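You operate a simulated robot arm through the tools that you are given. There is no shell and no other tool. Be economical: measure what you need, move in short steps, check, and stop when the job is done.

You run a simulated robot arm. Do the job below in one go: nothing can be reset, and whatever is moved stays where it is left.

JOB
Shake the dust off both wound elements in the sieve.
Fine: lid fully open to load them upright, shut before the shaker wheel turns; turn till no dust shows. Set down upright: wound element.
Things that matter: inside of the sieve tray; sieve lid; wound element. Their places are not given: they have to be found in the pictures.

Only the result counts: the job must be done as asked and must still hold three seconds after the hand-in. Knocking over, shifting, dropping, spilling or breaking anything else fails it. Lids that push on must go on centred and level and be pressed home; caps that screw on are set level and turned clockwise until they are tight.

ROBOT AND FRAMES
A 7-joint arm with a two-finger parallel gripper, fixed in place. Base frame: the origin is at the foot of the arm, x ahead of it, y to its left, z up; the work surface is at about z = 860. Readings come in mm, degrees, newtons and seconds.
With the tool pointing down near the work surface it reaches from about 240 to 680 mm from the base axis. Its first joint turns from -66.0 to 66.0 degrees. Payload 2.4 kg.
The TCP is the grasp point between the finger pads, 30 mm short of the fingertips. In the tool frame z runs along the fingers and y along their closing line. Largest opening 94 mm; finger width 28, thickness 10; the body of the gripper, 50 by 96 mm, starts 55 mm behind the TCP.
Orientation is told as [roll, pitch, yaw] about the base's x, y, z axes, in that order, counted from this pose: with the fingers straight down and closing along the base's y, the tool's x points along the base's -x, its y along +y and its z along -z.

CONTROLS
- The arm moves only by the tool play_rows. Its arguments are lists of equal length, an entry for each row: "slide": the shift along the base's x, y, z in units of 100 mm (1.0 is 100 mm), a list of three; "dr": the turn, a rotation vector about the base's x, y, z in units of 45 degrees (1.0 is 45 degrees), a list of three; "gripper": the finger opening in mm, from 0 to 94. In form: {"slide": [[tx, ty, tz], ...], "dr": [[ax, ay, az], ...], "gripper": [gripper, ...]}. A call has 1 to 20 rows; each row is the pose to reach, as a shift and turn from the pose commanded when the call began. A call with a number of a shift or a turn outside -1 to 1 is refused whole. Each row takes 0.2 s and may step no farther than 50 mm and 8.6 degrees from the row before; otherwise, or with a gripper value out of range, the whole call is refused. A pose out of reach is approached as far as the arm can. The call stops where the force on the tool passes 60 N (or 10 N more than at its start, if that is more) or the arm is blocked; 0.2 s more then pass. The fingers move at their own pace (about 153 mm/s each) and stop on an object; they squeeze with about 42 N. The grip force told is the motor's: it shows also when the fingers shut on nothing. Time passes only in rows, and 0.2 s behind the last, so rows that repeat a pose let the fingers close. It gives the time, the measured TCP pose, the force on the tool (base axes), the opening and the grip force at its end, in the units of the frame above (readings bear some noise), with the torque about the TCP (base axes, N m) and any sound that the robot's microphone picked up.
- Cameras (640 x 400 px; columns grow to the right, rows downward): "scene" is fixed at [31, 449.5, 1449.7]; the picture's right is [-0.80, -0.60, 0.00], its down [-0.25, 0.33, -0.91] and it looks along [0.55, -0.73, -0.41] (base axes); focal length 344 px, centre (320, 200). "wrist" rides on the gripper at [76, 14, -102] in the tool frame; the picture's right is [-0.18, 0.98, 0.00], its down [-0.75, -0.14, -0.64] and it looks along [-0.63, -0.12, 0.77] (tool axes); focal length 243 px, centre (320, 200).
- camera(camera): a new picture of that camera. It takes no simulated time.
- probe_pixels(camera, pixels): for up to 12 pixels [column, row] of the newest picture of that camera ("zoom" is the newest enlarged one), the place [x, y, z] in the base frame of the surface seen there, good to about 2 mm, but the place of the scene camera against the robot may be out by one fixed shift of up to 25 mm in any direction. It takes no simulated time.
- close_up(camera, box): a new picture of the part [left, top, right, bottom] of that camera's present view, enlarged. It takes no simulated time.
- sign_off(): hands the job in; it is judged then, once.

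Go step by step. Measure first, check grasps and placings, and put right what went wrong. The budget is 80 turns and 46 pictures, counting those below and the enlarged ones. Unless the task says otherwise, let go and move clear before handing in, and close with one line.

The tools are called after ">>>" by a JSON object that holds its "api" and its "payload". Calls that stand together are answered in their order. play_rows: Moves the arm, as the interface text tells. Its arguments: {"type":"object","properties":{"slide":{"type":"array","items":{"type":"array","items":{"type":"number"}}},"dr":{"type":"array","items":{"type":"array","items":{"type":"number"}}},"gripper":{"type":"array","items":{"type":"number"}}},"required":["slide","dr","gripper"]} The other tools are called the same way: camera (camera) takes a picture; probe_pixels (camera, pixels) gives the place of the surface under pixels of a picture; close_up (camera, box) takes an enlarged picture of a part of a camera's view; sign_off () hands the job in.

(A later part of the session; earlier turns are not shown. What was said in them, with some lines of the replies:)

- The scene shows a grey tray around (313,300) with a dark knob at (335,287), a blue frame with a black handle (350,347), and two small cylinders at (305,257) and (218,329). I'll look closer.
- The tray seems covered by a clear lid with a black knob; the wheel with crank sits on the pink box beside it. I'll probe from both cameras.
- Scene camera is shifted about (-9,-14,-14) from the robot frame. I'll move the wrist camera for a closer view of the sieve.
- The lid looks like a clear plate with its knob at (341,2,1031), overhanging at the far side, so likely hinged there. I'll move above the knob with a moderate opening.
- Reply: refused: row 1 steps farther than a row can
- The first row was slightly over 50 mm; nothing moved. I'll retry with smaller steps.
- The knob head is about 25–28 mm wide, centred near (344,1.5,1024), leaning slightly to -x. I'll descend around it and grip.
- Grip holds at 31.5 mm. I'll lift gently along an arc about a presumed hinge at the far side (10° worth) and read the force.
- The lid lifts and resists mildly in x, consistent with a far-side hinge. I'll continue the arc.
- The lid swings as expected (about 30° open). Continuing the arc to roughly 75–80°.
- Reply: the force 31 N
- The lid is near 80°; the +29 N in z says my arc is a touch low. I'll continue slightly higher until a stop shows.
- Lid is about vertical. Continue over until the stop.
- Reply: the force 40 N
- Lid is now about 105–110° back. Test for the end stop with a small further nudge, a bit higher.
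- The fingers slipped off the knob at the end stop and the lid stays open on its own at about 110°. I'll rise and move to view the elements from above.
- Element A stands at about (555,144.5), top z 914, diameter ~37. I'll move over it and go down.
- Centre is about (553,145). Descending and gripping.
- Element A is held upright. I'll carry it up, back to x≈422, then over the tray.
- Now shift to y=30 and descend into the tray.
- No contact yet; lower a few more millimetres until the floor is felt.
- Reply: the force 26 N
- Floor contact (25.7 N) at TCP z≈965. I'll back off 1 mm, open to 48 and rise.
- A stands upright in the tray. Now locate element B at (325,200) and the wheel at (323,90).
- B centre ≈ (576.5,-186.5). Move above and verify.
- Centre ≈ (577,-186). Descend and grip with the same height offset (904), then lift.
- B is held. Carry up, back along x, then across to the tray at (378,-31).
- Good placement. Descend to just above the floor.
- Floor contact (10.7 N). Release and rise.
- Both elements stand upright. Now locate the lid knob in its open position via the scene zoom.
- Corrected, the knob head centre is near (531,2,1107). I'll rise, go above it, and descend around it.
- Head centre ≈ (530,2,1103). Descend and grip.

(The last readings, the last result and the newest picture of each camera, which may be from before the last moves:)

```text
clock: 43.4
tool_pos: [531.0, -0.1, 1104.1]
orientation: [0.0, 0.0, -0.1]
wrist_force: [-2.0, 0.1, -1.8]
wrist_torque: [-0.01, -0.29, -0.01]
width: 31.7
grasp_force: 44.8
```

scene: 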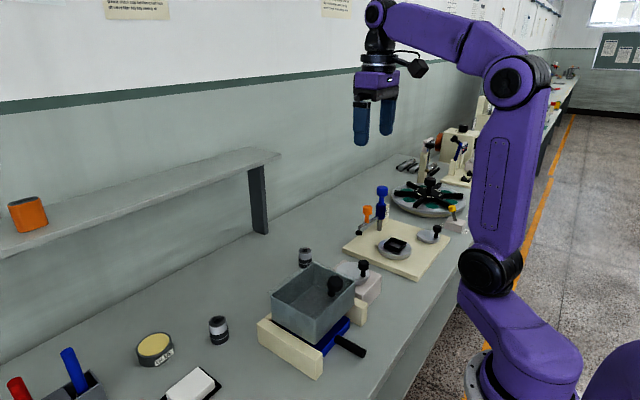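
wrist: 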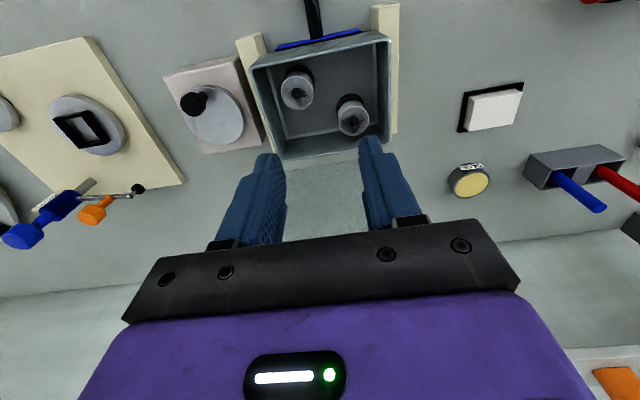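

Gripped. Swing the lid back along the arc to about vertical.

>>> {"api": "play_rows", "payload": {"slide": [[-0.056, 0, 0.035], [-0.112, 0, 0.07], [-0.231, 0, 0.125], [-0.354, 0, 0.17], [-0.48, 0, 0.197], [-0.608, 0, 0.21], [-0.737, 0, 0.21], [-0.865, 0, 0.19]], "dr": [[0, 0, 0], [0, 0, 0], [0, 0, 0], [0, 0, 0], [0, 0, 0], [0, 0, 0], [0, 0, 0], [0, 0, 0]], "gripper": [20, 20, 20, 20, 20, 20, 20, 20]}}

>>> {"api": "close_up", "payload": {"camera": "scene", "box": [205, 150, 405, 350]}}

```text
clock: 45.2
tool_pos: [444.7, -0.1, 1122.9]
orientation: [0.0, -0.3, 0.1]
wrist_force: [7.6, 0.0, 16.3]
wrist_torque: [-0.02, -1.47, -0.02]
width: 31.2
grasp_force: 44.9
```

```text
2.00 times, centred on (305, 250) of scene
```

zoom: 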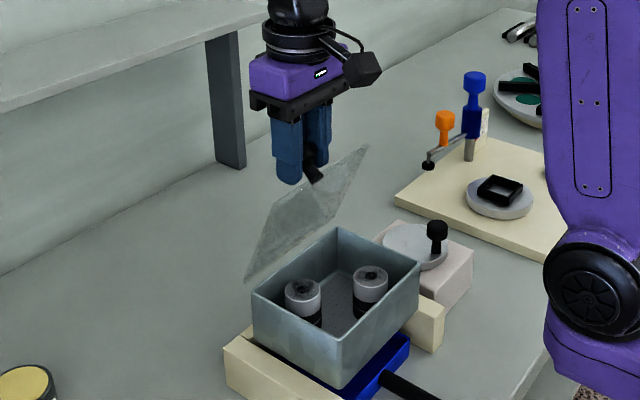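

Continue closing along the arc.

>>> {"api": "play_rows", "payload": {"slide": [[-0.132, 0, -0.025], [-0.255, 0, -0.066], [-0.374, 0, -0.12], [-0.486, 0, -0.185], [-0.591, 0, -0.265], [-0.687, 0, -0.353], [-0.773, 0, -0.45], [-0.848, 0, -0.556], [-0.912, 0, -0.67], [-0.964, 0, -0.79]], "dr": [[0, 0, 0], [0, 0, 0], [0, 0, 0], [0, 0, 0], [0, 0, 0], [0, 0, 0], [0, 0, 0], [0, 0, 0], [0, 0, 0], [0, 0, 0]], "gripper": [20, 20, 20, 20, 20, 20, 20, 20, 20, 20]}}

>>> {"api": "close_up", "payload": {"camera": "scene", "box": [205, 150, 405, 350]}}

```text
clock: 47.4
tool_pos: [349.5, 1.2, 1043.9]
orientation: [0.0, 0.0, 0.1]
wrist_force: [-1.5, -0.2, 10.1]
wrist_torque: [0.14, -1.27, 0.08]
width: 31.4
grasp_force: 44.5
```

```text
2.00 times, centred on (305, 250) of scene
```

zoom: 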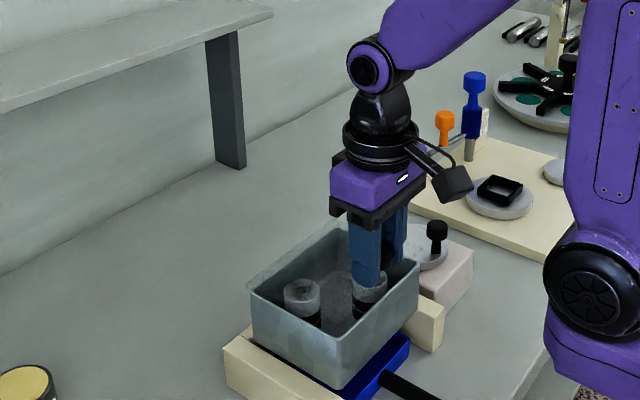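

Nearly closed. Lower the last bit in small steps until the rim is felt.

>>> {"api": "play_rows", "payload": {"slide": [[-0.013, 0, -0.04], [-0.026, 0, -0.08], [-0.037, 0, -0.12], [-0.045, 0, -0.15], [-0.052, 0, -0.18], [-0.054, 0, -0.19]], "dr": [[0, 0, 0], [0, 0, 0], [0, 0, 0], [0, 0, 0], [0, 0, 0], [0, 0, 0]], "gripper": [20, 20, 20, 20, 20, 20]}}

```text
clock: 48.8
tool_pos: [342.7, 0.9, 1024.6]
orientation: [0.0, -0.2, 0.0]
wrist_force: [1.8, 0.7, 36.7]
wrist_torque: [-0.19, -0.07, -0.04]
width: 31.5
grasp_force: 44.9
```

Lid is home (36.7 N at the original height). Release, rise, and move toward the wheel.

>>> {"api": "play_rows", "payload": {"slide": [[0, 0, 0.01], [0, 0, 0.01], [0, 0, 0.2], [0, 0, 0.6], [0, -0.2, 0.9], [0, -0.6, 1.0], [0, -1.0, 1.0]], "dr": [[0, 0, 0], [0, 0, 0], [0, 0, 0], [0, 0, 0], [0, 0, 0], [0, 0, 0], [0, 0, 0]], "gripper": [60, 60, 60, 60, 60, 60, 60]}}

>>> {"api": "play_rows", "payload": {"slide": [[0, -0.3, 0], [0.1, -0.6, -0.1], [0.15, -0.6, -0.2]], "dr": [[0, 0, 0], [0, 0, 0], [0, 0, 0]], "gripper": [60, 60, 60]}}

>>> {"api": "close_up", "payload": {"camera": "wrist", "box": [220, 40, 480, 240]}}

>>> {"api": "close_up", "payload": {"camera": "scene", "box": [245, 220, 385, 340]}}

```text
clock: 50.4
tool_pos: [341.8, -97.2, 1121.3]
orientation: [-0.1, 0.2, 0.2]
wrist_force: [-0.5, -0.4, 0.1]
wrist_torque: [0.01, 0.03, 0.01]
width: 60.0
grasp_force: 0.1
```

```text
clock: 51.2
tool_pos: [357.6, -159.9, 1103.2]
orientation: [0.0, 0.0, 0.0]
wrist_force: [0.0, 0.2, -0.6]
wrist_torque: [0.04, 0.01, 0.03]
width: 59.9
grasp_force: 0.1
```

```text
2.00 times, centred on (350, 140) of wrist
```

zoom: 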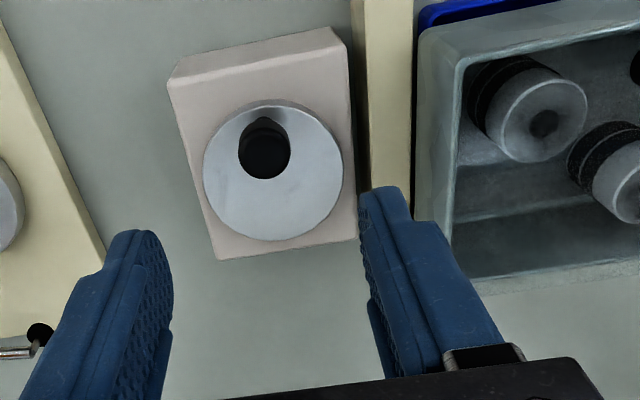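

```text
3.33 times, centred on (315, 280) of scene
```

zoom: 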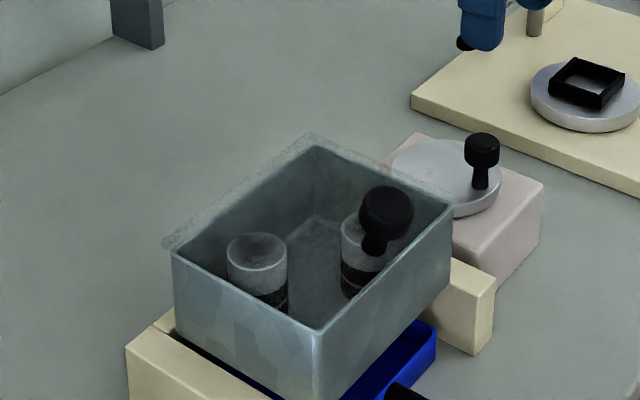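

Lid is flat and shut. Measure the wheel and crank knob from the wrist view.

>>> {"api": "probe_pixels", "payload": {"camera": "wrist", "pixels": [[322.5, 117.5], [311, 116], [334.5, 115], [322, 127], [322, 106], [293, 125], [360, 122.5], [327.5, 157.5], [321, 92], [327, 135]]}}

```text
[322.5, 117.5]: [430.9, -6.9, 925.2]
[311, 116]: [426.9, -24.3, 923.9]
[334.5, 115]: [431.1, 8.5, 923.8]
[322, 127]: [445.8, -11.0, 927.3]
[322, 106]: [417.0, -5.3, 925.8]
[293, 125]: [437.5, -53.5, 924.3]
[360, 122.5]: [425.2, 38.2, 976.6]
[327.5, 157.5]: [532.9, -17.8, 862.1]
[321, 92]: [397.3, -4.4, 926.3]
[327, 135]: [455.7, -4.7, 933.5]
```

The probe used the older picture; take a fresh wrist picture and probe again.

>>> {"api": "camera", "payload": {"camera": "wrist"}}

>>> {"api": "probe_pixels", "payload": {"camera": "wrist", "pixels": [[322.5, 117.5], [311, 116], [334.5, 115], [322, 127], [322, 106], [293, 125], [360, 122.5], [327.5, 157.5], [321, 92], [327, 135]]}}

```text
10 pictures are left
```

wrist: 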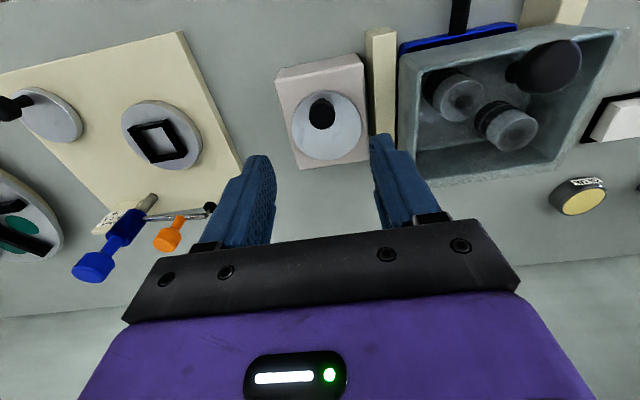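

```text
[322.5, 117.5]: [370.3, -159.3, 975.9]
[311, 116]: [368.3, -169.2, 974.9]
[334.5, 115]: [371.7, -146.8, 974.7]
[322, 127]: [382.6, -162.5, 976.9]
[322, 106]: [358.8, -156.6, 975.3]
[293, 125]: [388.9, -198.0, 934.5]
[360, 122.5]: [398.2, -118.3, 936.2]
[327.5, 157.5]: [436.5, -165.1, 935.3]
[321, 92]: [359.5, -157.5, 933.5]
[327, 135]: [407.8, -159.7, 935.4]
```

Knob centre ≈ (370,-159), top z 975; wheel centre ≈ (398,-159), crank radius 28. Descend and grip the knob.

>>> {"api": "play_rows", "payload": {"slide": [[0.124, 0.01, -0.45], [0.124, 0.01, -0.9], [0.124, 0.01, -1.0]], "dr": [[0, 0, 0], [0, 0, 0], [0, 0, 0]], "gripper": [60, 60, 60]}}

>>> {"api": "play_rows", "payload": {"slide": [[0, 0, -0.15], [0, 0, -0.29], [0, 0, -0.29], [0, 0, -0.29], [0, 0, -0.29]], "dr": [[0, 0, 0], [0, 0, 0], [0, 0, 0], [0, 0, 0], [0, 0, 0]], "gripper": [60, 60, 15, 15, 15]}}

```text
clock: 52.0
tool_pos: [369.8, -157.3, 1004.4]
orientation: [0.1, 0.0, 0.0]
wrist_force: [-0.5, 0.4, -0.3]
wrist_torque: [0.0, 0.02, 0.01]
width: 60.1
grasp_force: 0.0
```

```text
clock: 53.2
tool_pos: [369.4, -156.8, 977.8]
orientation: [0.0, 0.1, 0.0]
wrist_force: [-3.2, -2.3, 0.0]
wrist_torque: [-0.32, -0.14, -0.06]
width: 26.0
grasp_force: 45.5
```

Knob gripped at 26 mm. Test a 30° turn toward -y.

>>> {"api": "play_rows", "payload": {"slide": [[0.004, -0.049, 0], [0.017, -0.096, 0], [0.038, -0.14, 0]], "dr": [[0, 0, 0], [0, 0, 0], [0, 0, 0]], "gripper": [15, 15, 15]}}

```text
clock: 54.0
tool_pos: [369.1, -160.7, 974.9]
orientation: [0.6, 1.0, 0.6]
wrist_force: [-4.4, 10.4, 15.4]
wrist_torque: [-0.21, 0.33, -0.19]
width: 25.7
grasp_force: 45.2
stopped in row 3: the force on the tool passed its limit (the readings are from after the stop); the commanded pose is now the measured one
```

Blocked that way (only ~4 mm moved). I'll try the other direction (clockwise seen from above), turning the tool along with the crank.

>>> {"api": "play_rows", "payload": {"slide": [[0.0, 0.04, 0], [0.005, 0.081, 0], [0.015, 0.12, 0]], "dr": [[0, 0, -0.178], [0, 0, -0.356], [0, 0, -0.533]], "gripper": [15, 15, 15]}}

```text
clock: 54.8
tool_pos: [372.4, -148.6, 973.6]
orientation: [0.7, 0.7, -23.7]
wrist_force: [-4.9, 5.2, 7.3]
wrist_torque: [-0.86, -0.68, 0.06]
width: 25.8
grasp_force: 44.7
```

It moves with low force this way. Continue 40° more and look.

>>> {"api": "play_rows", "payload": {"slide": [[0.013, 0.036, 0], [0.034, 0.068, 0], [0.059, 0.098, 0], [0.089, 0.123, 0], [0.121, 0.144, 0]], "dr": [[0, 0, -0.178], [0, 0, -0.356], [0, 0, -0.533], [0, 0, -0.711], [0, 0, -0.889]], "gripper": [15, 15, 15, 15, 15]}}

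>>> {"api": "close_up", "payload": {"camera": "scene", "box": [245, 200, 405, 340]}}

```text
clock: 56.0
tool_pos: [383.1, -133.5, 975.2]
orientation: [0.6, 1.0, -63.7]
wrist_force: [0.4, 9.3, -4.1]
wrist_torque: [-0.79, -0.01, 0.15]
width: 25.4
grasp_force: 45.3
```

```text
2.86 times, centred on (325, 270) of scene
```

zoom: 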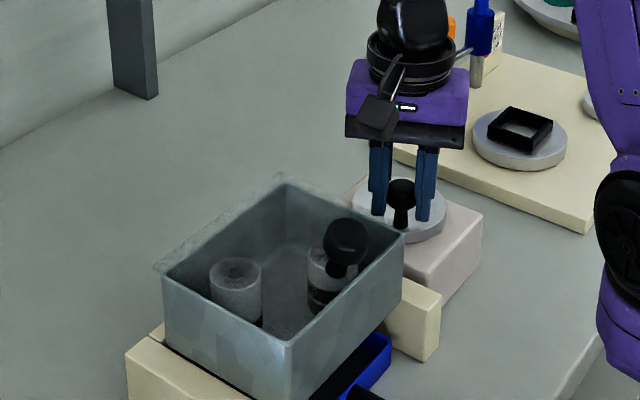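

The wheel turns. To turn farther per call, I'll test whether commanding an opening near the knob's width gives a light grip that can slip around it.

>>> {"api": "play_rows", "payload": {"slide": [[0, 0, 0], [0, 0, 0], [0, 0, 0]], "dr": [[0, 0, 0], [0, 0, 0], [0, 0, 0]], "gripper": [25.4, 25.4, 25.4]}}

>>> {"api": "play_rows", "payload": {"slide": [[0, 0, 0], [0, 0, 0], [0, 0, 0]], "dr": [[0, 0, 0], [0, 0, 0], [0, 0, 0]], "gripper": [26.2, 26.2, 26.2]}}

```text
clock: 56.8
tool_pos: [384.2, -135.3, 975.6]
orientation: [0.6, 0.7, -63.4]
wrist_force: [0.2, 0.5, 0.8]
wrist_torque: [0.0, 0.05, -0.03]
width: 25.8
grasp_force: 0.1
```

```text
clock: 57.6
tool_pos: [383.6, -134.3, 975.3]
orientation: [0.7, 0.8, -63.5]
wrist_force: [-0.9, -0.1, -0.1]
wrist_torque: [-0.01, 0.01, -0.03]
width: 26.0
grasp_force: 0.0
```

Grip force vanishes at ~25.4 mm, so light squeezes are possible. Test a fixed-orientation turn of 60° with opening 24.9.

>>> {"api": "play_rows", "payload": {"slide": [[0, 0, 0], [0.044, 0.021, 0], [0.091, 0.035, 0], [0.14, 0.04, 0], [0.189, 0.037, 0], [0.237, 0.025, 0], [0.282, 0.005, 0]], "dr": [[0, 0, 0], [0, 0, 0], [0, 0, 0], [0, 0, 0], [0, 0, 0], [0, 0, 0], [0, 0, 0]], "gripper": [24.9, 24.9, 24.9, 24.9, 24.9, 24.9, 24.9]}}

```text
clock: 59.2
tool_pos: [412.5, -134.2, 974.4]
orientation: [0.7, 0.9, -63.5]
wrist_force: [-2.2, -0.4, 0.2]
wrist_torque: [-0.04, 0.03, 0.0]
width: 25.6
grasp_force: 0.5
```

The knob appears to follow with tiny forces (width still 25.6). Continue through the region where motion is across the fingers.

>>> {"api": "play_rows", "payload": {"slide": [[0.037, -0.026, 0], [0.072, -0.061, 0], [0.1, -0.101, 0], [0.121, -0.146, 0], [0.134, -0.194, 0], [0.138, -0.243, 0], [0.134, -0.292, 0], [0.121, -0.34, 0], [0.1, -0.385, 0], [0.072, -0.425, 0]], "dr": [[0, 0, 0], [0, 0, 0], [0, 0, 0], [0, 0, 0], [0, 0, 0], [0, 0, 0], [0, 0, 0], [0, 0, 0], [0, 0, 0], [0, 0, 0]], "gripper": [24.9, 24.9, 24.9, 24.9, 24.9, 24.9, 24.9, 24.9, 24.9, 24.9]}}

>>> {"api": "close_up", "payload": {"camera": "scene", "box": [245, 200, 405, 340]}}

```text
clock: 61.4
tool_pos: [425.4, -178.2, 975.6]
orientation: [1.5, -0.2, -63.6]
wrist_force: [51.4, 4.2, -11.7]
wrist_torque: [0.3, 0.27, -1.02]
width: 52.0
grasp_force: 23.3
```

```text
2.86 times, centred on (325, 270) of scene
```

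zoom: 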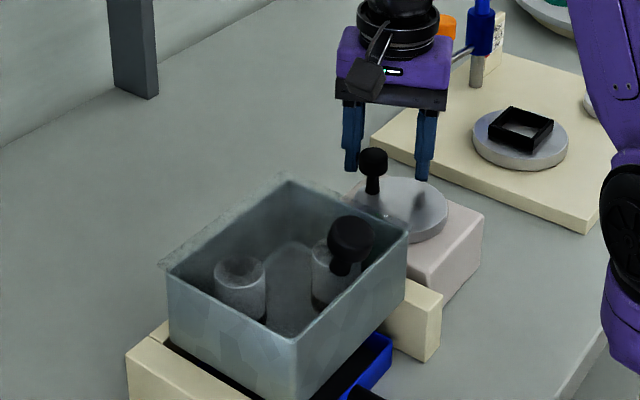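

The fingers slipped off and were pried to 52 mm where motion was across them; the knob stopped near zoom (373,158). Locate it.

>>> {"api": "probe_pixels", "payload": {"camera": "zoom", "pixels": [[373, 153], [362, 156], [385, 156], [373, 168], [373, 190], [350, 145], [422, 175]]}}

```text
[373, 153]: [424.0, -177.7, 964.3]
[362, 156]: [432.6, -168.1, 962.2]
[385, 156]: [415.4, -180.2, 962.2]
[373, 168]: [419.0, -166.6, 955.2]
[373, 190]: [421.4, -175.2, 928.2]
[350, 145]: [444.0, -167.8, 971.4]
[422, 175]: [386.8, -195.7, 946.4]
```

The knob is near (427,-158) (θ≈0). I'll open wide, recentre on it, and turn the tool back to yaw 0 around it.

>>> {"api": "play_rows", "payload": {"slide": [[0, 0, 0], [0, 0, 0], [0.01, 0.1, 0], [0.015, 0.2, 0]], "dr": [[0, 0, 0], [0, 0, 0], [0, 0, 0], [0, 0, 0]], "gripper": [80, 80, 80, 70]}}

>>> {"api": "play_rows", "payload": {"slide": [[0, 0, 0], [0, 0, 0], [0, 0, 0], [0, 0, 0]], "dr": [[0, 0, 0.178], [0, 0, 0.356], [0, 0, 0.533], [0, 0, 0.711]], "gripper": [60, 60, 60, 60]}}

>>> {"api": "play_rows", "payload": {"slide": [[0, 0, 0], [0, 0, 0], [0, 0, 0], [0, 0, 0]], "dr": [[0, 0, 0.178], [0, 0, 0.356], [0, 0, 0.533], [0, 0, 0.7]], "gripper": [60, 60, 60, 60]}}

>>> {"api": "camera", "payload": {"camera": "wrist"}}

```text
clock: 62.4
tool_pos: [419.2, -156.4, 975.2]
orientation: [0.7, 0.7, -63.6]
wrist_force: [0.7, -0.3, 0.9]
wrist_torque: [-0.01, 0.01, -0.06]
width: 69.8
grasp_force: 0.1
```

```text
clock: 63.4
tool_pos: [419.1, -157.0, 973.8]
orientation: [0.7, 0.9, -31.4]
wrist_force: [-0.5, -0.4, 0.6]
wrist_torque: [0.01, 0.02, 0.01]
width: 59.8
grasp_force: 0.0
```

```text
clock: 64.4
tool_pos: [419.8, -156.8, 975.4]
orientation: [0.8, 0.9, 0.1]
wrist_force: [-0.3, 0.1, 0.4]
wrist_torque: [0.0, 0.0, -0.01]
width: 60.0
grasp_force: 0.2
```

```text
7 pictures are left
```

wrist: 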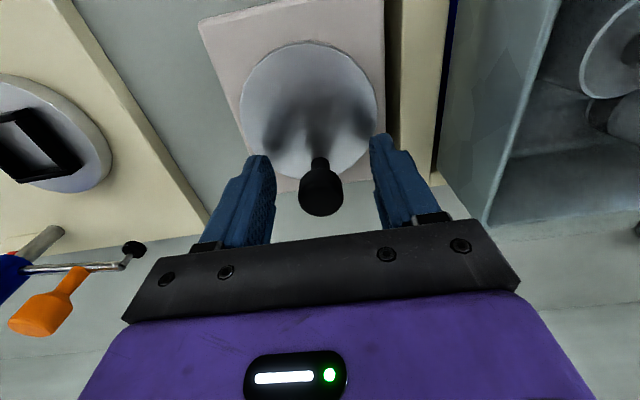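

>>> {"api": "probe_pixels", "payload": {"camera": "wrist", "pixels": [[321, 188], [321, 203], [302, 192], [341, 192], [320, 213], [320, 172], [240, 105], [377, 100], [308, 42], [315, 178]]}}

```text
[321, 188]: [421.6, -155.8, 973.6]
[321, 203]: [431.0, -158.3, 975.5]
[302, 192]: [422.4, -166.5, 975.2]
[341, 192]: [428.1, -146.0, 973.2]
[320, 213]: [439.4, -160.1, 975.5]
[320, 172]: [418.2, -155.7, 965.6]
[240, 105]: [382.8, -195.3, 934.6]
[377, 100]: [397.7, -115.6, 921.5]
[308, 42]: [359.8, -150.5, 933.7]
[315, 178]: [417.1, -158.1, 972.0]
```

Knob centre ≈ (428,-157.5). Centre on it, grip with a medium squeeze (opening 22) and turn clockwise 120° with fixed orientation.

>>> {"api": "play_rows", "payload": {"slide": [[0.085, -0.008, 0], [0.085, -0.008, 0], [0.085, -0.008, 0], [0.081, -0.058, 0], [0.068, -0.107, 0], [0.046, -0.152, 0], [0.018, -0.193, 0], [-0.018, -0.229, 0], [-0.059, -0.257, 0], [-0.104, -0.279, 0], [-0.153, -0.292, 0], [-0.203, -0.296, 0], [-0.253, -0.292, 0], [-0.302, -0.279, 0], [-0.347, -0.257, 0]], "dr": [[0, 0, 0], [0, 0, 0], [0, 0, 0], [0, 0, 0], [0, 0, 0], [0, 0, 0], [0, 0, 0], [0, 0, 0], [0, 0, 0], [0, 0, 0], [0, 0, 0], [0, 0, 0], [0, 0, 0], [0, 0, 0], [0, 0, 0]], "gripper": [50, 22, 22, 22, 22, 22, 22, 22, 22, 22, 22, 22, 22, 22, 22]}}

```text
clock: 67.6
tool_pos: [386.6, -188.4, 975.9]
orientation: [0.3, 0.2, -0.4]
wrist_force: [9.8, -36.2, -12.0]
wrist_torque: [-0.25, 0.2, -0.76]
width: 25.5
grasp_force: 44.9
```

The knob lagged near the bottom (θ≈-90) and the pads slid along it. I'll use a loose cage (27 mm) and rotate the tool with the crank instead; first recentre at about (398,-188) and turn +45°.

>>> {"api": "play_rows", "payload": {"slide": [[0, -0.04, 0], [0.05, -0.05, 0], [0.12, -0.055, 0]], "dr": [[0, 0, 0], [0, 0, 0], [0, 0, 0]], "gripper": [40, 44, 44]}}

>>> {"api": "camera", "payload": {"camera": "wrist"}}

```text
clock: 68.4
tool_pos: [399.3, -188.6, 976.1]
orientation: [0.7, 0.9, 0.0]
wrist_force: [-1.6, 0.7, -0.3]
wrist_torque: [0.03, 0.01, 0.0]
width: 43.8
grasp_force: 0.0
```

```text
6 pictures are left
```

wrist: 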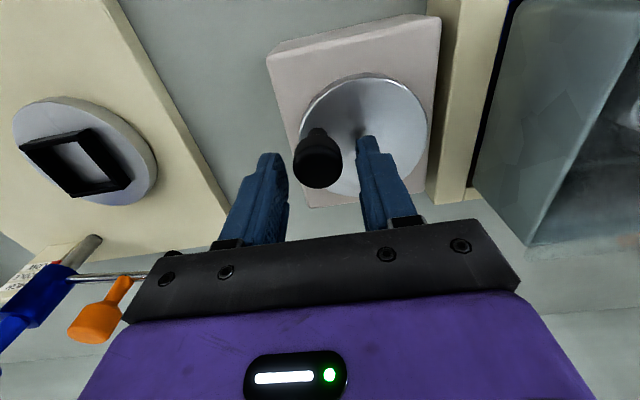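

>>> {"api": "probe_pixels", "payload": {"camera": "wrist", "pixels": [[317, 163], [296, 162], [340, 160], [319, 185], [317, 143], [300, 110], [428, 120], [372, 76], [315, 133], [360, 197]]}}

```text
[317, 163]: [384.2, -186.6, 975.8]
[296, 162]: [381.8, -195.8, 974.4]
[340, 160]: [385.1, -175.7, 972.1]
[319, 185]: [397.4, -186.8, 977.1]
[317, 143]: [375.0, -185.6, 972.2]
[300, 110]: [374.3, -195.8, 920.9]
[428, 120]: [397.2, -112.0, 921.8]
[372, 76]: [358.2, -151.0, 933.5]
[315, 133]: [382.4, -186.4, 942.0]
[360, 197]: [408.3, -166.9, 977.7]
```

The knob is at (386,-187), so it had actually been carried through the bottom: the gripped fixed-orientation turn works clockwise. Refined centre (399,-160), R 29. Regrip and turn 170° more.

>>> {"api": "play_rows", "payload": {"slide": [[-0.129, 0.014, 0], [-0.129, 0.014, 0], [-0.129, 0.014, 0], [-0.172, 0.049, 0], [-0.211, 0.083, 0], [-0.242, 0.122, 0], [-0.267, 0.166, 0], [-0.283, 0.214, 0], [-0.291, 0.264, 0], [-0.29, 0.314, 0], [-0.281, 0.364, 0], [-0.263, 0.411, 0], [-0.237, 0.454, 0], [-0.203, 0.493, 0], [-0.164, 0.524, 0], [-0.12, 0.549, 0], [-0.072, 0.565, 0], [-0.022, 0.573, 0], [0.028, 0.572, 0], [0.078, 0.563, 0]], "dr": [[0, 0, 0], [0, 0, 0], [0, 0, 0], [0, 0, 0], [0, 0, 0], [0, 0, 0], [0, 0, 0], [0, 0, 0], [0, 0, 0], [0, 0, 0], [0, 0, 0], [0, 0, 0], [0, 0, 0], [0, 0, 0], [0, 0, 0], [0, 0, 0], [0, 0, 0], [0, 0, 0], [0, 0, 0], [0, 0, 0]], "gripper": [44, 22, 22, 22, 22, 22, 22, 22, 22, 22, 22, 22, 22, 22, 22, 22, 22, 22, 22, 22]}}

```text
clock: 72.6
tool_pos: [404.9, -130.9, 974.2]
orientation: [0.7, 0.9, 0.2]
wrist_force: [-8.0, 3.1, 4.1]
wrist_torque: [-0.34, 0.34, -0.19]
width: 25.9
grasp_force: 45.4
```

The grip carried the knob through the top with low force. Continue 200° more.

>>> {"api": "play_rows", "payload": {"slide": [[0.047, -0.018, 0], [0.09, -0.044, 0], [0.129, -0.078, 0], [0.16, -0.117, 0], [0.185, -0.161, 0], [0.201, -0.209, 0], [0.209, -0.259, 0], [0.208, -0.309, 0], [0.199, -0.359, 0], [0.181, -0.406, 0], [0.155, -0.449, 0], [0.121, -0.488, 0], [0.082, -0.519, 0], [0.038, -0.544, 0], [-0.01, -0.56, 0], [-0.06, -0.568, 0], [-0.11, -0.567, 0], [-0.16, -0.558, 0], [-0.207, -0.54, 0], [-0.25, -0.514, 0]], "dr": [[0, 0, 0], [0, 0, 0], [0, 0, 0], [0, 0, 0], [0, 0, 0], [0, 0, 0], [0, 0, 0], [0, 0, 0], [0, 0, 0], [0, 0, 0], [0, 0, 0], [0, 0, 0], [0, 0, 0], [0, 0, 0], [0, 0, 0], [0, 0, 0], [0, 0, 0], [0, 0, 0], [0, 0, 0], [0, 0, 0]], "gripper": [22, 22, 22, 22, 22, 22, 22, 22, 22, 22, 22, 22, 22, 22, 22, 22, 22, 22, 22, 22]}}

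>>> {"api": "close_up", "payload": {"camera": "scene", "box": [265, 230, 385, 330]}}

```text
clock: 76.8
tool_pos: [379.8, -184.2, 973.4]
orientation: [0.6, 0.8, -0.1]
wrist_force: [4.6, -11.0, -3.1]
wrist_torque: [-0.45, -0.2, -0.34]
width: 25.9
grasp_force: 45.2
```

```text
4.00 times, centred on (325, 280) of scene
```

zoom: 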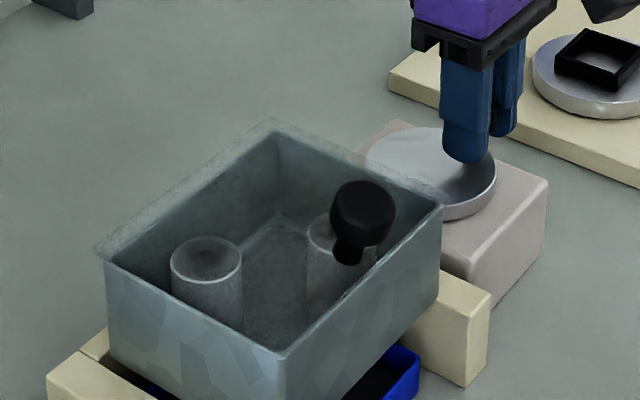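

Turning is smooth (about 1.8 revolutions done). I'll keep going a full further revolution.

>>> {"api": "play_rows", "payload": {"slide": [[-0.039, 0.034, 0], [-0.07, 0.073, 0], [-0.095, 0.117, 0], [-0.111, 0.165, 0], [-0.119, 0.215, 0], [-0.118, 0.265, 0], [-0.109, 0.315, 0], [-0.091, 0.362, 0], [-0.065, 0.405, 0], [-0.031, 0.444, 0], [0.008, 0.475, 0], [0.052, 0.5, 0], [0.1, 0.516, 0], [0.15, 0.524, 0], [0.2, 0.523, 0], [0.25, 0.514, 0]], "dr": [[0, 0, 0], [0, 0, 0], [0, 0, 0], [0, 0, 0], [0, 0, 0], [0, 0, 0], [0, 0, 0], [0, 0, 0], [0, 0, 0], [0, 0, 0], [0, 0, 0], [0, 0, 0], [0, 0, 0], [0, 0, 0], [0, 0, 0], [0, 0, 0]], "gripper": [22, 22, 22, 22, 22, 22, 22, 22, 22, 22, 22, 22, 22, 22, 22, 22]}}

>>> {"api": "play_rows", "payload": {"slide": [[0.047, -0.018, 0], [0.09, -0.044, 0], [0.129, -0.078, 0], [0.16, -0.117, 0], [0.185, -0.161, 0], [0.201, -0.209, 0], [0.209, -0.259, 0], [0.208, -0.309, 0], [0.199, -0.359, 0], [0.181, -0.406, 0], [0.155, -0.449, 0], [0.121, -0.488, 0], [0.082, -0.519, 0], [0.038, -0.544, 0], [-0.01, -0.56, 0], [-0.06, -0.568, 0], [-0.11, -0.567, 0], [-0.16, -0.558, 0], [-0.207, -0.54, 0], [-0.25, -0.514, 0]], "dr": [[0, 0, 0], [0, 0, 0], [0, 0, 0], [0, 0, 0], [0, 0, 0], [0, 0, 0], [0, 0, 0], [0, 0, 0], [0, 0, 0], [0, 0, 0], [0, 0, 0], [0, 0, 0], [0, 0, 0], [0, 0, 0], [0, 0, 0], [0, 0, 0], [0, 0, 0], [0, 0, 0], [0, 0, 0], [0, 0, 0]], "gripper": [22, 22, 22, 22, 22, 22, 22, 22, 22, 22, 22, 22, 22, 22, 22, 22, 22, 22, 22, 22]}}

>>> {"api": "close_up", "payload": {"camera": "scene", "box": [265, 230, 385, 330]}}

```text
clock: 80.2
tool_pos: [406.7, -130.0, 974.2]
orientation: [0.7, 0.8, 0.2]
wrist_force: [-9.2, 6.8, -8.9]
wrist_torque: [-0.65, 0.48, -0.26]
width: 25.7
grasp_force: 44.9
```

```text
clock: 84.4
tool_pos: [382.0, -186.0, 974.3]
orientation: [0.5, 0.5, 0.0]
wrist_force: [21.7, 17.8, 7.7]
wrist_torque: [2.34, -0.86, 0.11]
width: 26.0
grasp_force: 45.3
```

```text
4.00 times, centred on (325, 280) of scene
```

zoom: 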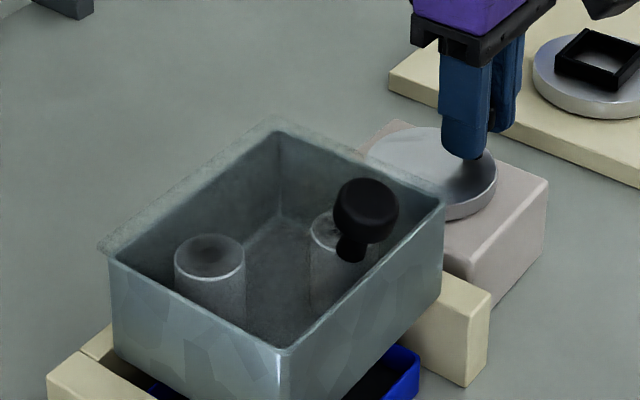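

The tray is shaking with the wheel; another two revolutions, then a clear look.

>>> {"api": "play_rows", "payload": {"slide": [[-0.039, 0.034, 0], [-0.07, 0.073, 0], [-0.095, 0.117, 0], [-0.111, 0.165, 0], [-0.119, 0.215, 0], [-0.118, 0.265, 0], [-0.109, 0.315, 0], [-0.091, 0.362, 0], [-0.065, 0.405, 0], [-0.031, 0.444, 0], [0.008, 0.475, 0], [0.052, 0.5, 0], [0.1, 0.516, 0], [0.15, 0.524, 0], [0.2, 0.523, 0], [0.25, 0.514, 0]], "dr": [[0, 0, 0], [0, 0, 0], [0, 0, 0], [0, 0, 0], [0, 0, 0], [0, 0, 0], [0, 0, 0], [0, 0, 0], [0, 0, 0], [0, 0, 0], [0, 0, 0], [0, 0, 0], [0, 0, 0], [0, 0, 0], [0, 0, 0], [0, 0, 0]], "gripper": [22, 22, 22, 22, 22, 22, 22, 22, 22, 22, 22, 22, 22, 22, 22, 22]}}

>>> {"api": "play_rows", "payload": {"slide": [[0.047, -0.018, 0], [0.09, -0.044, 0], [0.129, -0.078, 0], [0.16, -0.117, 0], [0.185, -0.161, 0], [0.201, -0.209, 0], [0.209, -0.259, 0], [0.208, -0.309, 0], [0.199, -0.359, 0], [0.181, -0.406, 0], [0.155, -0.449, 0], [0.121, -0.488, 0], [0.082, -0.519, 0], [0.038, -0.544, 0], [-0.01, -0.56, 0], [-0.06, -0.568, 0], [-0.11, -0.567, 0], [-0.16, -0.558, 0], [-0.207, -0.54, 0], [-0.25, -0.514, 0]], "dr": [[0, 0, 0], [0, 0, 0], [0, 0, 0], [0, 0, 0], [0, 0, 0], [0, 0, 0], [0, 0, 0], [0, 0, 0], [0, 0, 0], [0, 0, 0], [0, 0, 0], [0, 0, 0], [0, 0, 0], [0, 0, 0], [0, 0, 0], [0, 0, 0], [0, 0, 0], [0, 0, 0], [0, 0, 0], [0, 0, 0]], "gripper": [22, 22, 22, 22, 22, 22, 22, 22, 22, 22, 22, 22, 22, 22, 22, 22, 22, 22, 22, 22]}}

>>> {"api": "close_up", "payload": {"camera": "scene", "box": [275, 255, 355, 325]}}

```text
clock: 86.0
tool_pos: [368.0, -159.7, 974.9]
orientation: [0.2, 0.6, -0.5]
wrist_force: [-0.8, -11.8, -7.7]
wrist_torque: [-0.6, 0.15, 0.16]
width: 25.9
grasp_force: 45.1
stopped in row 8: the force on the tool passed its limit (the readings are from after the stop); the commanded pose is now the measured one
```

```text
clock: 87.1
tool_pos: [374.3, -166.9, 973.3]
orientation: [1.1, 2.7, -0.5]
wrist_force: [-10.5, -3.5, 14.1]
wrist_torque: [-0.63, 0.57, -0.07]
width: 25.2
grasp_force: 44.9
stopped in row 5: the force on the tool passed its limit (the readings are from after the stop); the commanded pose is now the measured one
```

```text
5.71 times, centred on (315, 290) of scene
```

zoom: 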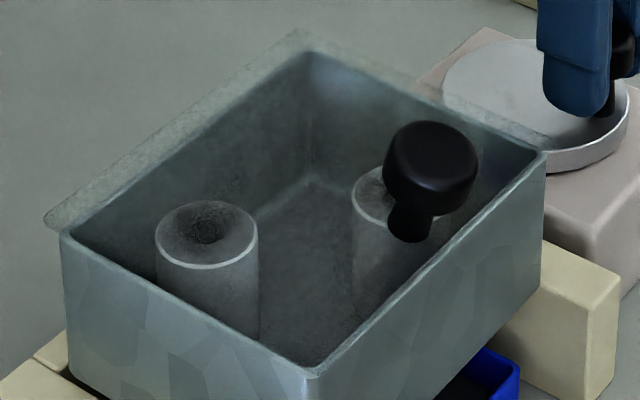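

The force limit tripped near θ=180 and the second call then misaligned. I'll release, straighten the tool, rise, and inspect both dust and knob from above.

>>> {"api": "play_rows", "payload": {"slide": [[0, 0, 0], [0, 0, 0], [0, 0, 0.3], [0, 0, 0.7], [-0.1, 0.2, 1.0], [-0.3, 0.5, 1.0], [-0.4, 0.75, 1.0]], "dr": [[0, 0, 0], [0, 0, 0], [0, 0, 0], [-0.024, -0.06, 0.01], [-0.024, -0.06, 0.01], [-0.024, -0.06, 0.01], [-0.024, -0.06, 0.01]], "gripper": [50, 60, 60, 60, 60, 60, 60]}}

>>> {"api": "camera", "payload": {"camera": "wrist"}}

```text
clock: 88.7
tool_pos: [334.7, -89.8, 1074.0]
orientation: [0.0, 0.0, 0.0]
wrist_force: [-0.3, -0.1, -0.6]
wrist_torque: [0.0, -0.02, 0.01]
width: 60.1
grasp_force: 0.1
```

```text
2 pictures are left
```

wrist: 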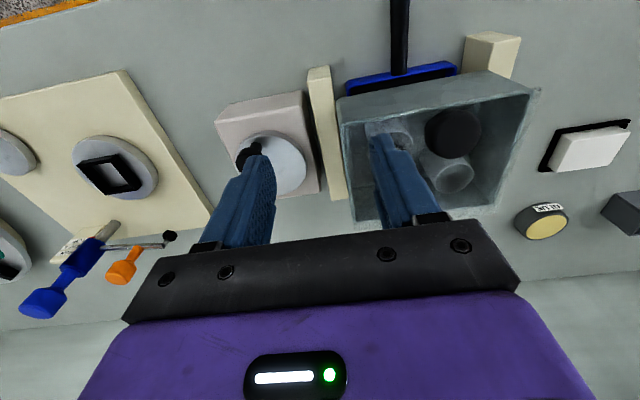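

The elements now look uniformly grey, with the dark bands gone. Take one enlarged look at both through the lid.

>>> {"api": "close_up", "payload": {"camera": "wrist", "box": [330, 70, 550, 230]}}

>>> {"api": "probe_pixels", "payload": {"camera": "wrist", "pixels": [[447, 175], [447, 188], [398, 138], [405, 133], [452, 130], [340, 105], [531, 95], [500, 205], [240, 157], [248, 147]]}}

```text
2.50 times, centred on (440, 150) of wrist
```

zoom: 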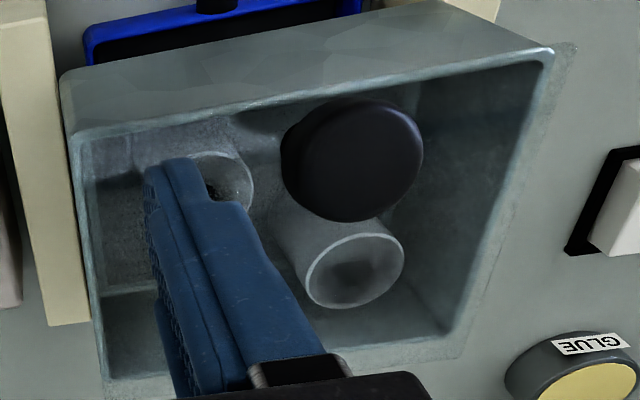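

```text
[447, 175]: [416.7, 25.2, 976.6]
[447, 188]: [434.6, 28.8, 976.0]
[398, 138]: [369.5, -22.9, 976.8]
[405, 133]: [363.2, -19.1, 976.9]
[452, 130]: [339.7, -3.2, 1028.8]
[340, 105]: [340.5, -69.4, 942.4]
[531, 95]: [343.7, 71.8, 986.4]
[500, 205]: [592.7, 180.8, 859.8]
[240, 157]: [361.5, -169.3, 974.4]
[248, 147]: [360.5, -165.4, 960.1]
```

Both stand upright (tops at z≈976.5) and the dark bands have gone; a faint smudge near the top holes remains ambiguous, so I'll add another revolution. Regrip the knob at about (371,-167).

>>> {"api": "play_rows", "payload": {"slide": [[0.18, -0.38, 0], [0.363, -0.772, 0], [0.363, -0.772, -0.4], [0.363, -0.772, -0.8], [0.363, -0.772, -0.98], [0.363, -0.772, -0.98], [0.363, -0.772, -0.98], [0.363, -0.772, -0.98]], "dr": [[0, 0, 0], [0, 0, 0], [0, 0, 0], [0, 0, 0], [0, 0, 0], [0, 0, 0], [0, 0, 0], [0, 0, 0]], "gripper": [56, 56, 56, 56, 56, 22, 22, 22]}}

```text
clock: 90.5
tool_pos: [371.7, -168.8, 975.8]
orientation: [0.1, -0.2, 0.0]
wrist_force: [-3.5, 0.8, -8.4]
wrist_torque: [-0.08, -0.46, 0.04]
width: 25.6
grasp_force: 44.9
```

Gripped. Turn another 200° clockwise.

>>> {"api": "play_rows", "payload": {"slide": [[-0.01, 0.05, 0], [-0.01, 0.1, 0], [-0.001, 0.15, 0], [0.016, 0.198, 0], [0.041, 0.241, 0], [0.074, 0.28, 0], [0.113, 0.313, 0], [0.156, 0.338, 0], [0.204, 0.355, 0], [0.254, 0.364, 0], [0.304, 0.364, 0], [0.354, 0.355, 0], [0.402, 0.338, 0], [0.445, 0.313, 0], [0.484, 0.28, 0], [0.517, 0.241, 0], [0.542, 0.198, 0], [0.559, 0.15, 0], [0.568, 0.1, 0], [0.568, 0.05, 0]], "dr": [[0, 0, 0], [0, 0, 0], [0, 0, 0], [0, 0, 0], [0, 0, 0], [0, 0, 0], [0, 0, 0], [0, 0, 0], [0, 0, 0], [0, 0, 0], [0, 0, 0], [0, 0, 0], [0, 0, 0], [0, 0, 0], [0, 0, 0], [0, 0, 0], [0, 0, 0], [0, 0, 0], [0, 0, 0], [0, 0, 0]], "gripper": [22, 22, 22, 22, 22, 22, 22, 22, 22, 22, 22, 22, 22, 22, 22, 22, 22, 22, 22, 22]}}

```text
clock: 91.5
tool_pos: [369.2, -159.0, 975.9]
orientation: [-0.4, -0.1, -0.9]
wrist_force: [-0.7, -11.1, -6.3]
wrist_torque: [0.11, 0.28, 0.28]
width: 25.6
grasp_force: 45.3
stopped in row 4: the force on the tool passed its limit (the readings are from after the stop); the commanded pose is now the measured one
```

The wheel stops hard again at θ=180, exactly three full turns clockwise from its start (and the start blocked the other way), so it is at its end stop: shaking is complete. Release and move clear, then a final check.

>>> {"api": "play_rows", "payload": {"slide": [[0, 0, 0], [0, 0, 0], [0, 0, 0.4], [0, 0, 0.8], [0, -0.2, 1.0], [0, -0.6, 1.0], [0, -0.9, 1.0]], "dr": [[0, 0, 0], [0, 0, 0], [0, 0, 0], [0, 0, 0], [0, 0, 0], [0, 0, 0], [0, 0, 0]], "gripper": [50, 60, 60, 60, 60, 60, 60]}}

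>>> {"api": "close_up", "payload": {"camera": "scene", "box": [255, 230, 395, 330]}}

```text
clock: 93.1
tool_pos: [368.9, -250.5, 1076.2]
orientation: [-0.3, -0.2, -0.7]
wrist_force: [0.3, -0.9, 0.0]
wrist_torque: [0.01, 0.01, 0.01]
width: 60.0
grasp_force: 0.1
```

```text
4.00 times, centred on (325, 280) of scene
```

zoom: 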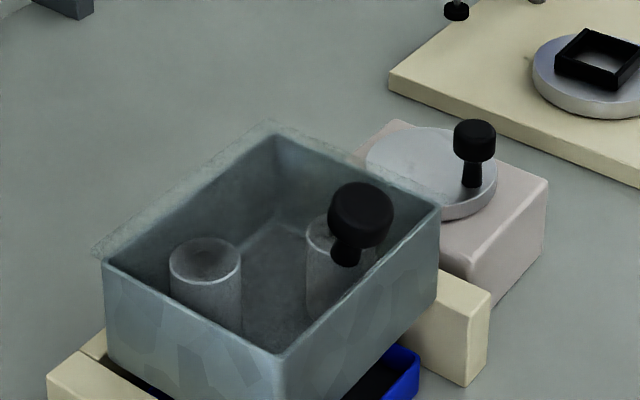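

The last picture shows both elements upright at zoom (205,285) and (330,265), their dark bands gone. The lid is shut and the arm is clear, so I'm handing in.

>>> {"api": "sign_off", "payload": {}}

```text
The job is handed in.
```

The job is handed in: both wound elements stand upright in the sieve with the lid shut, the shaker wheel was turned about three times until it stopped, and no dust shows on them through the lid.
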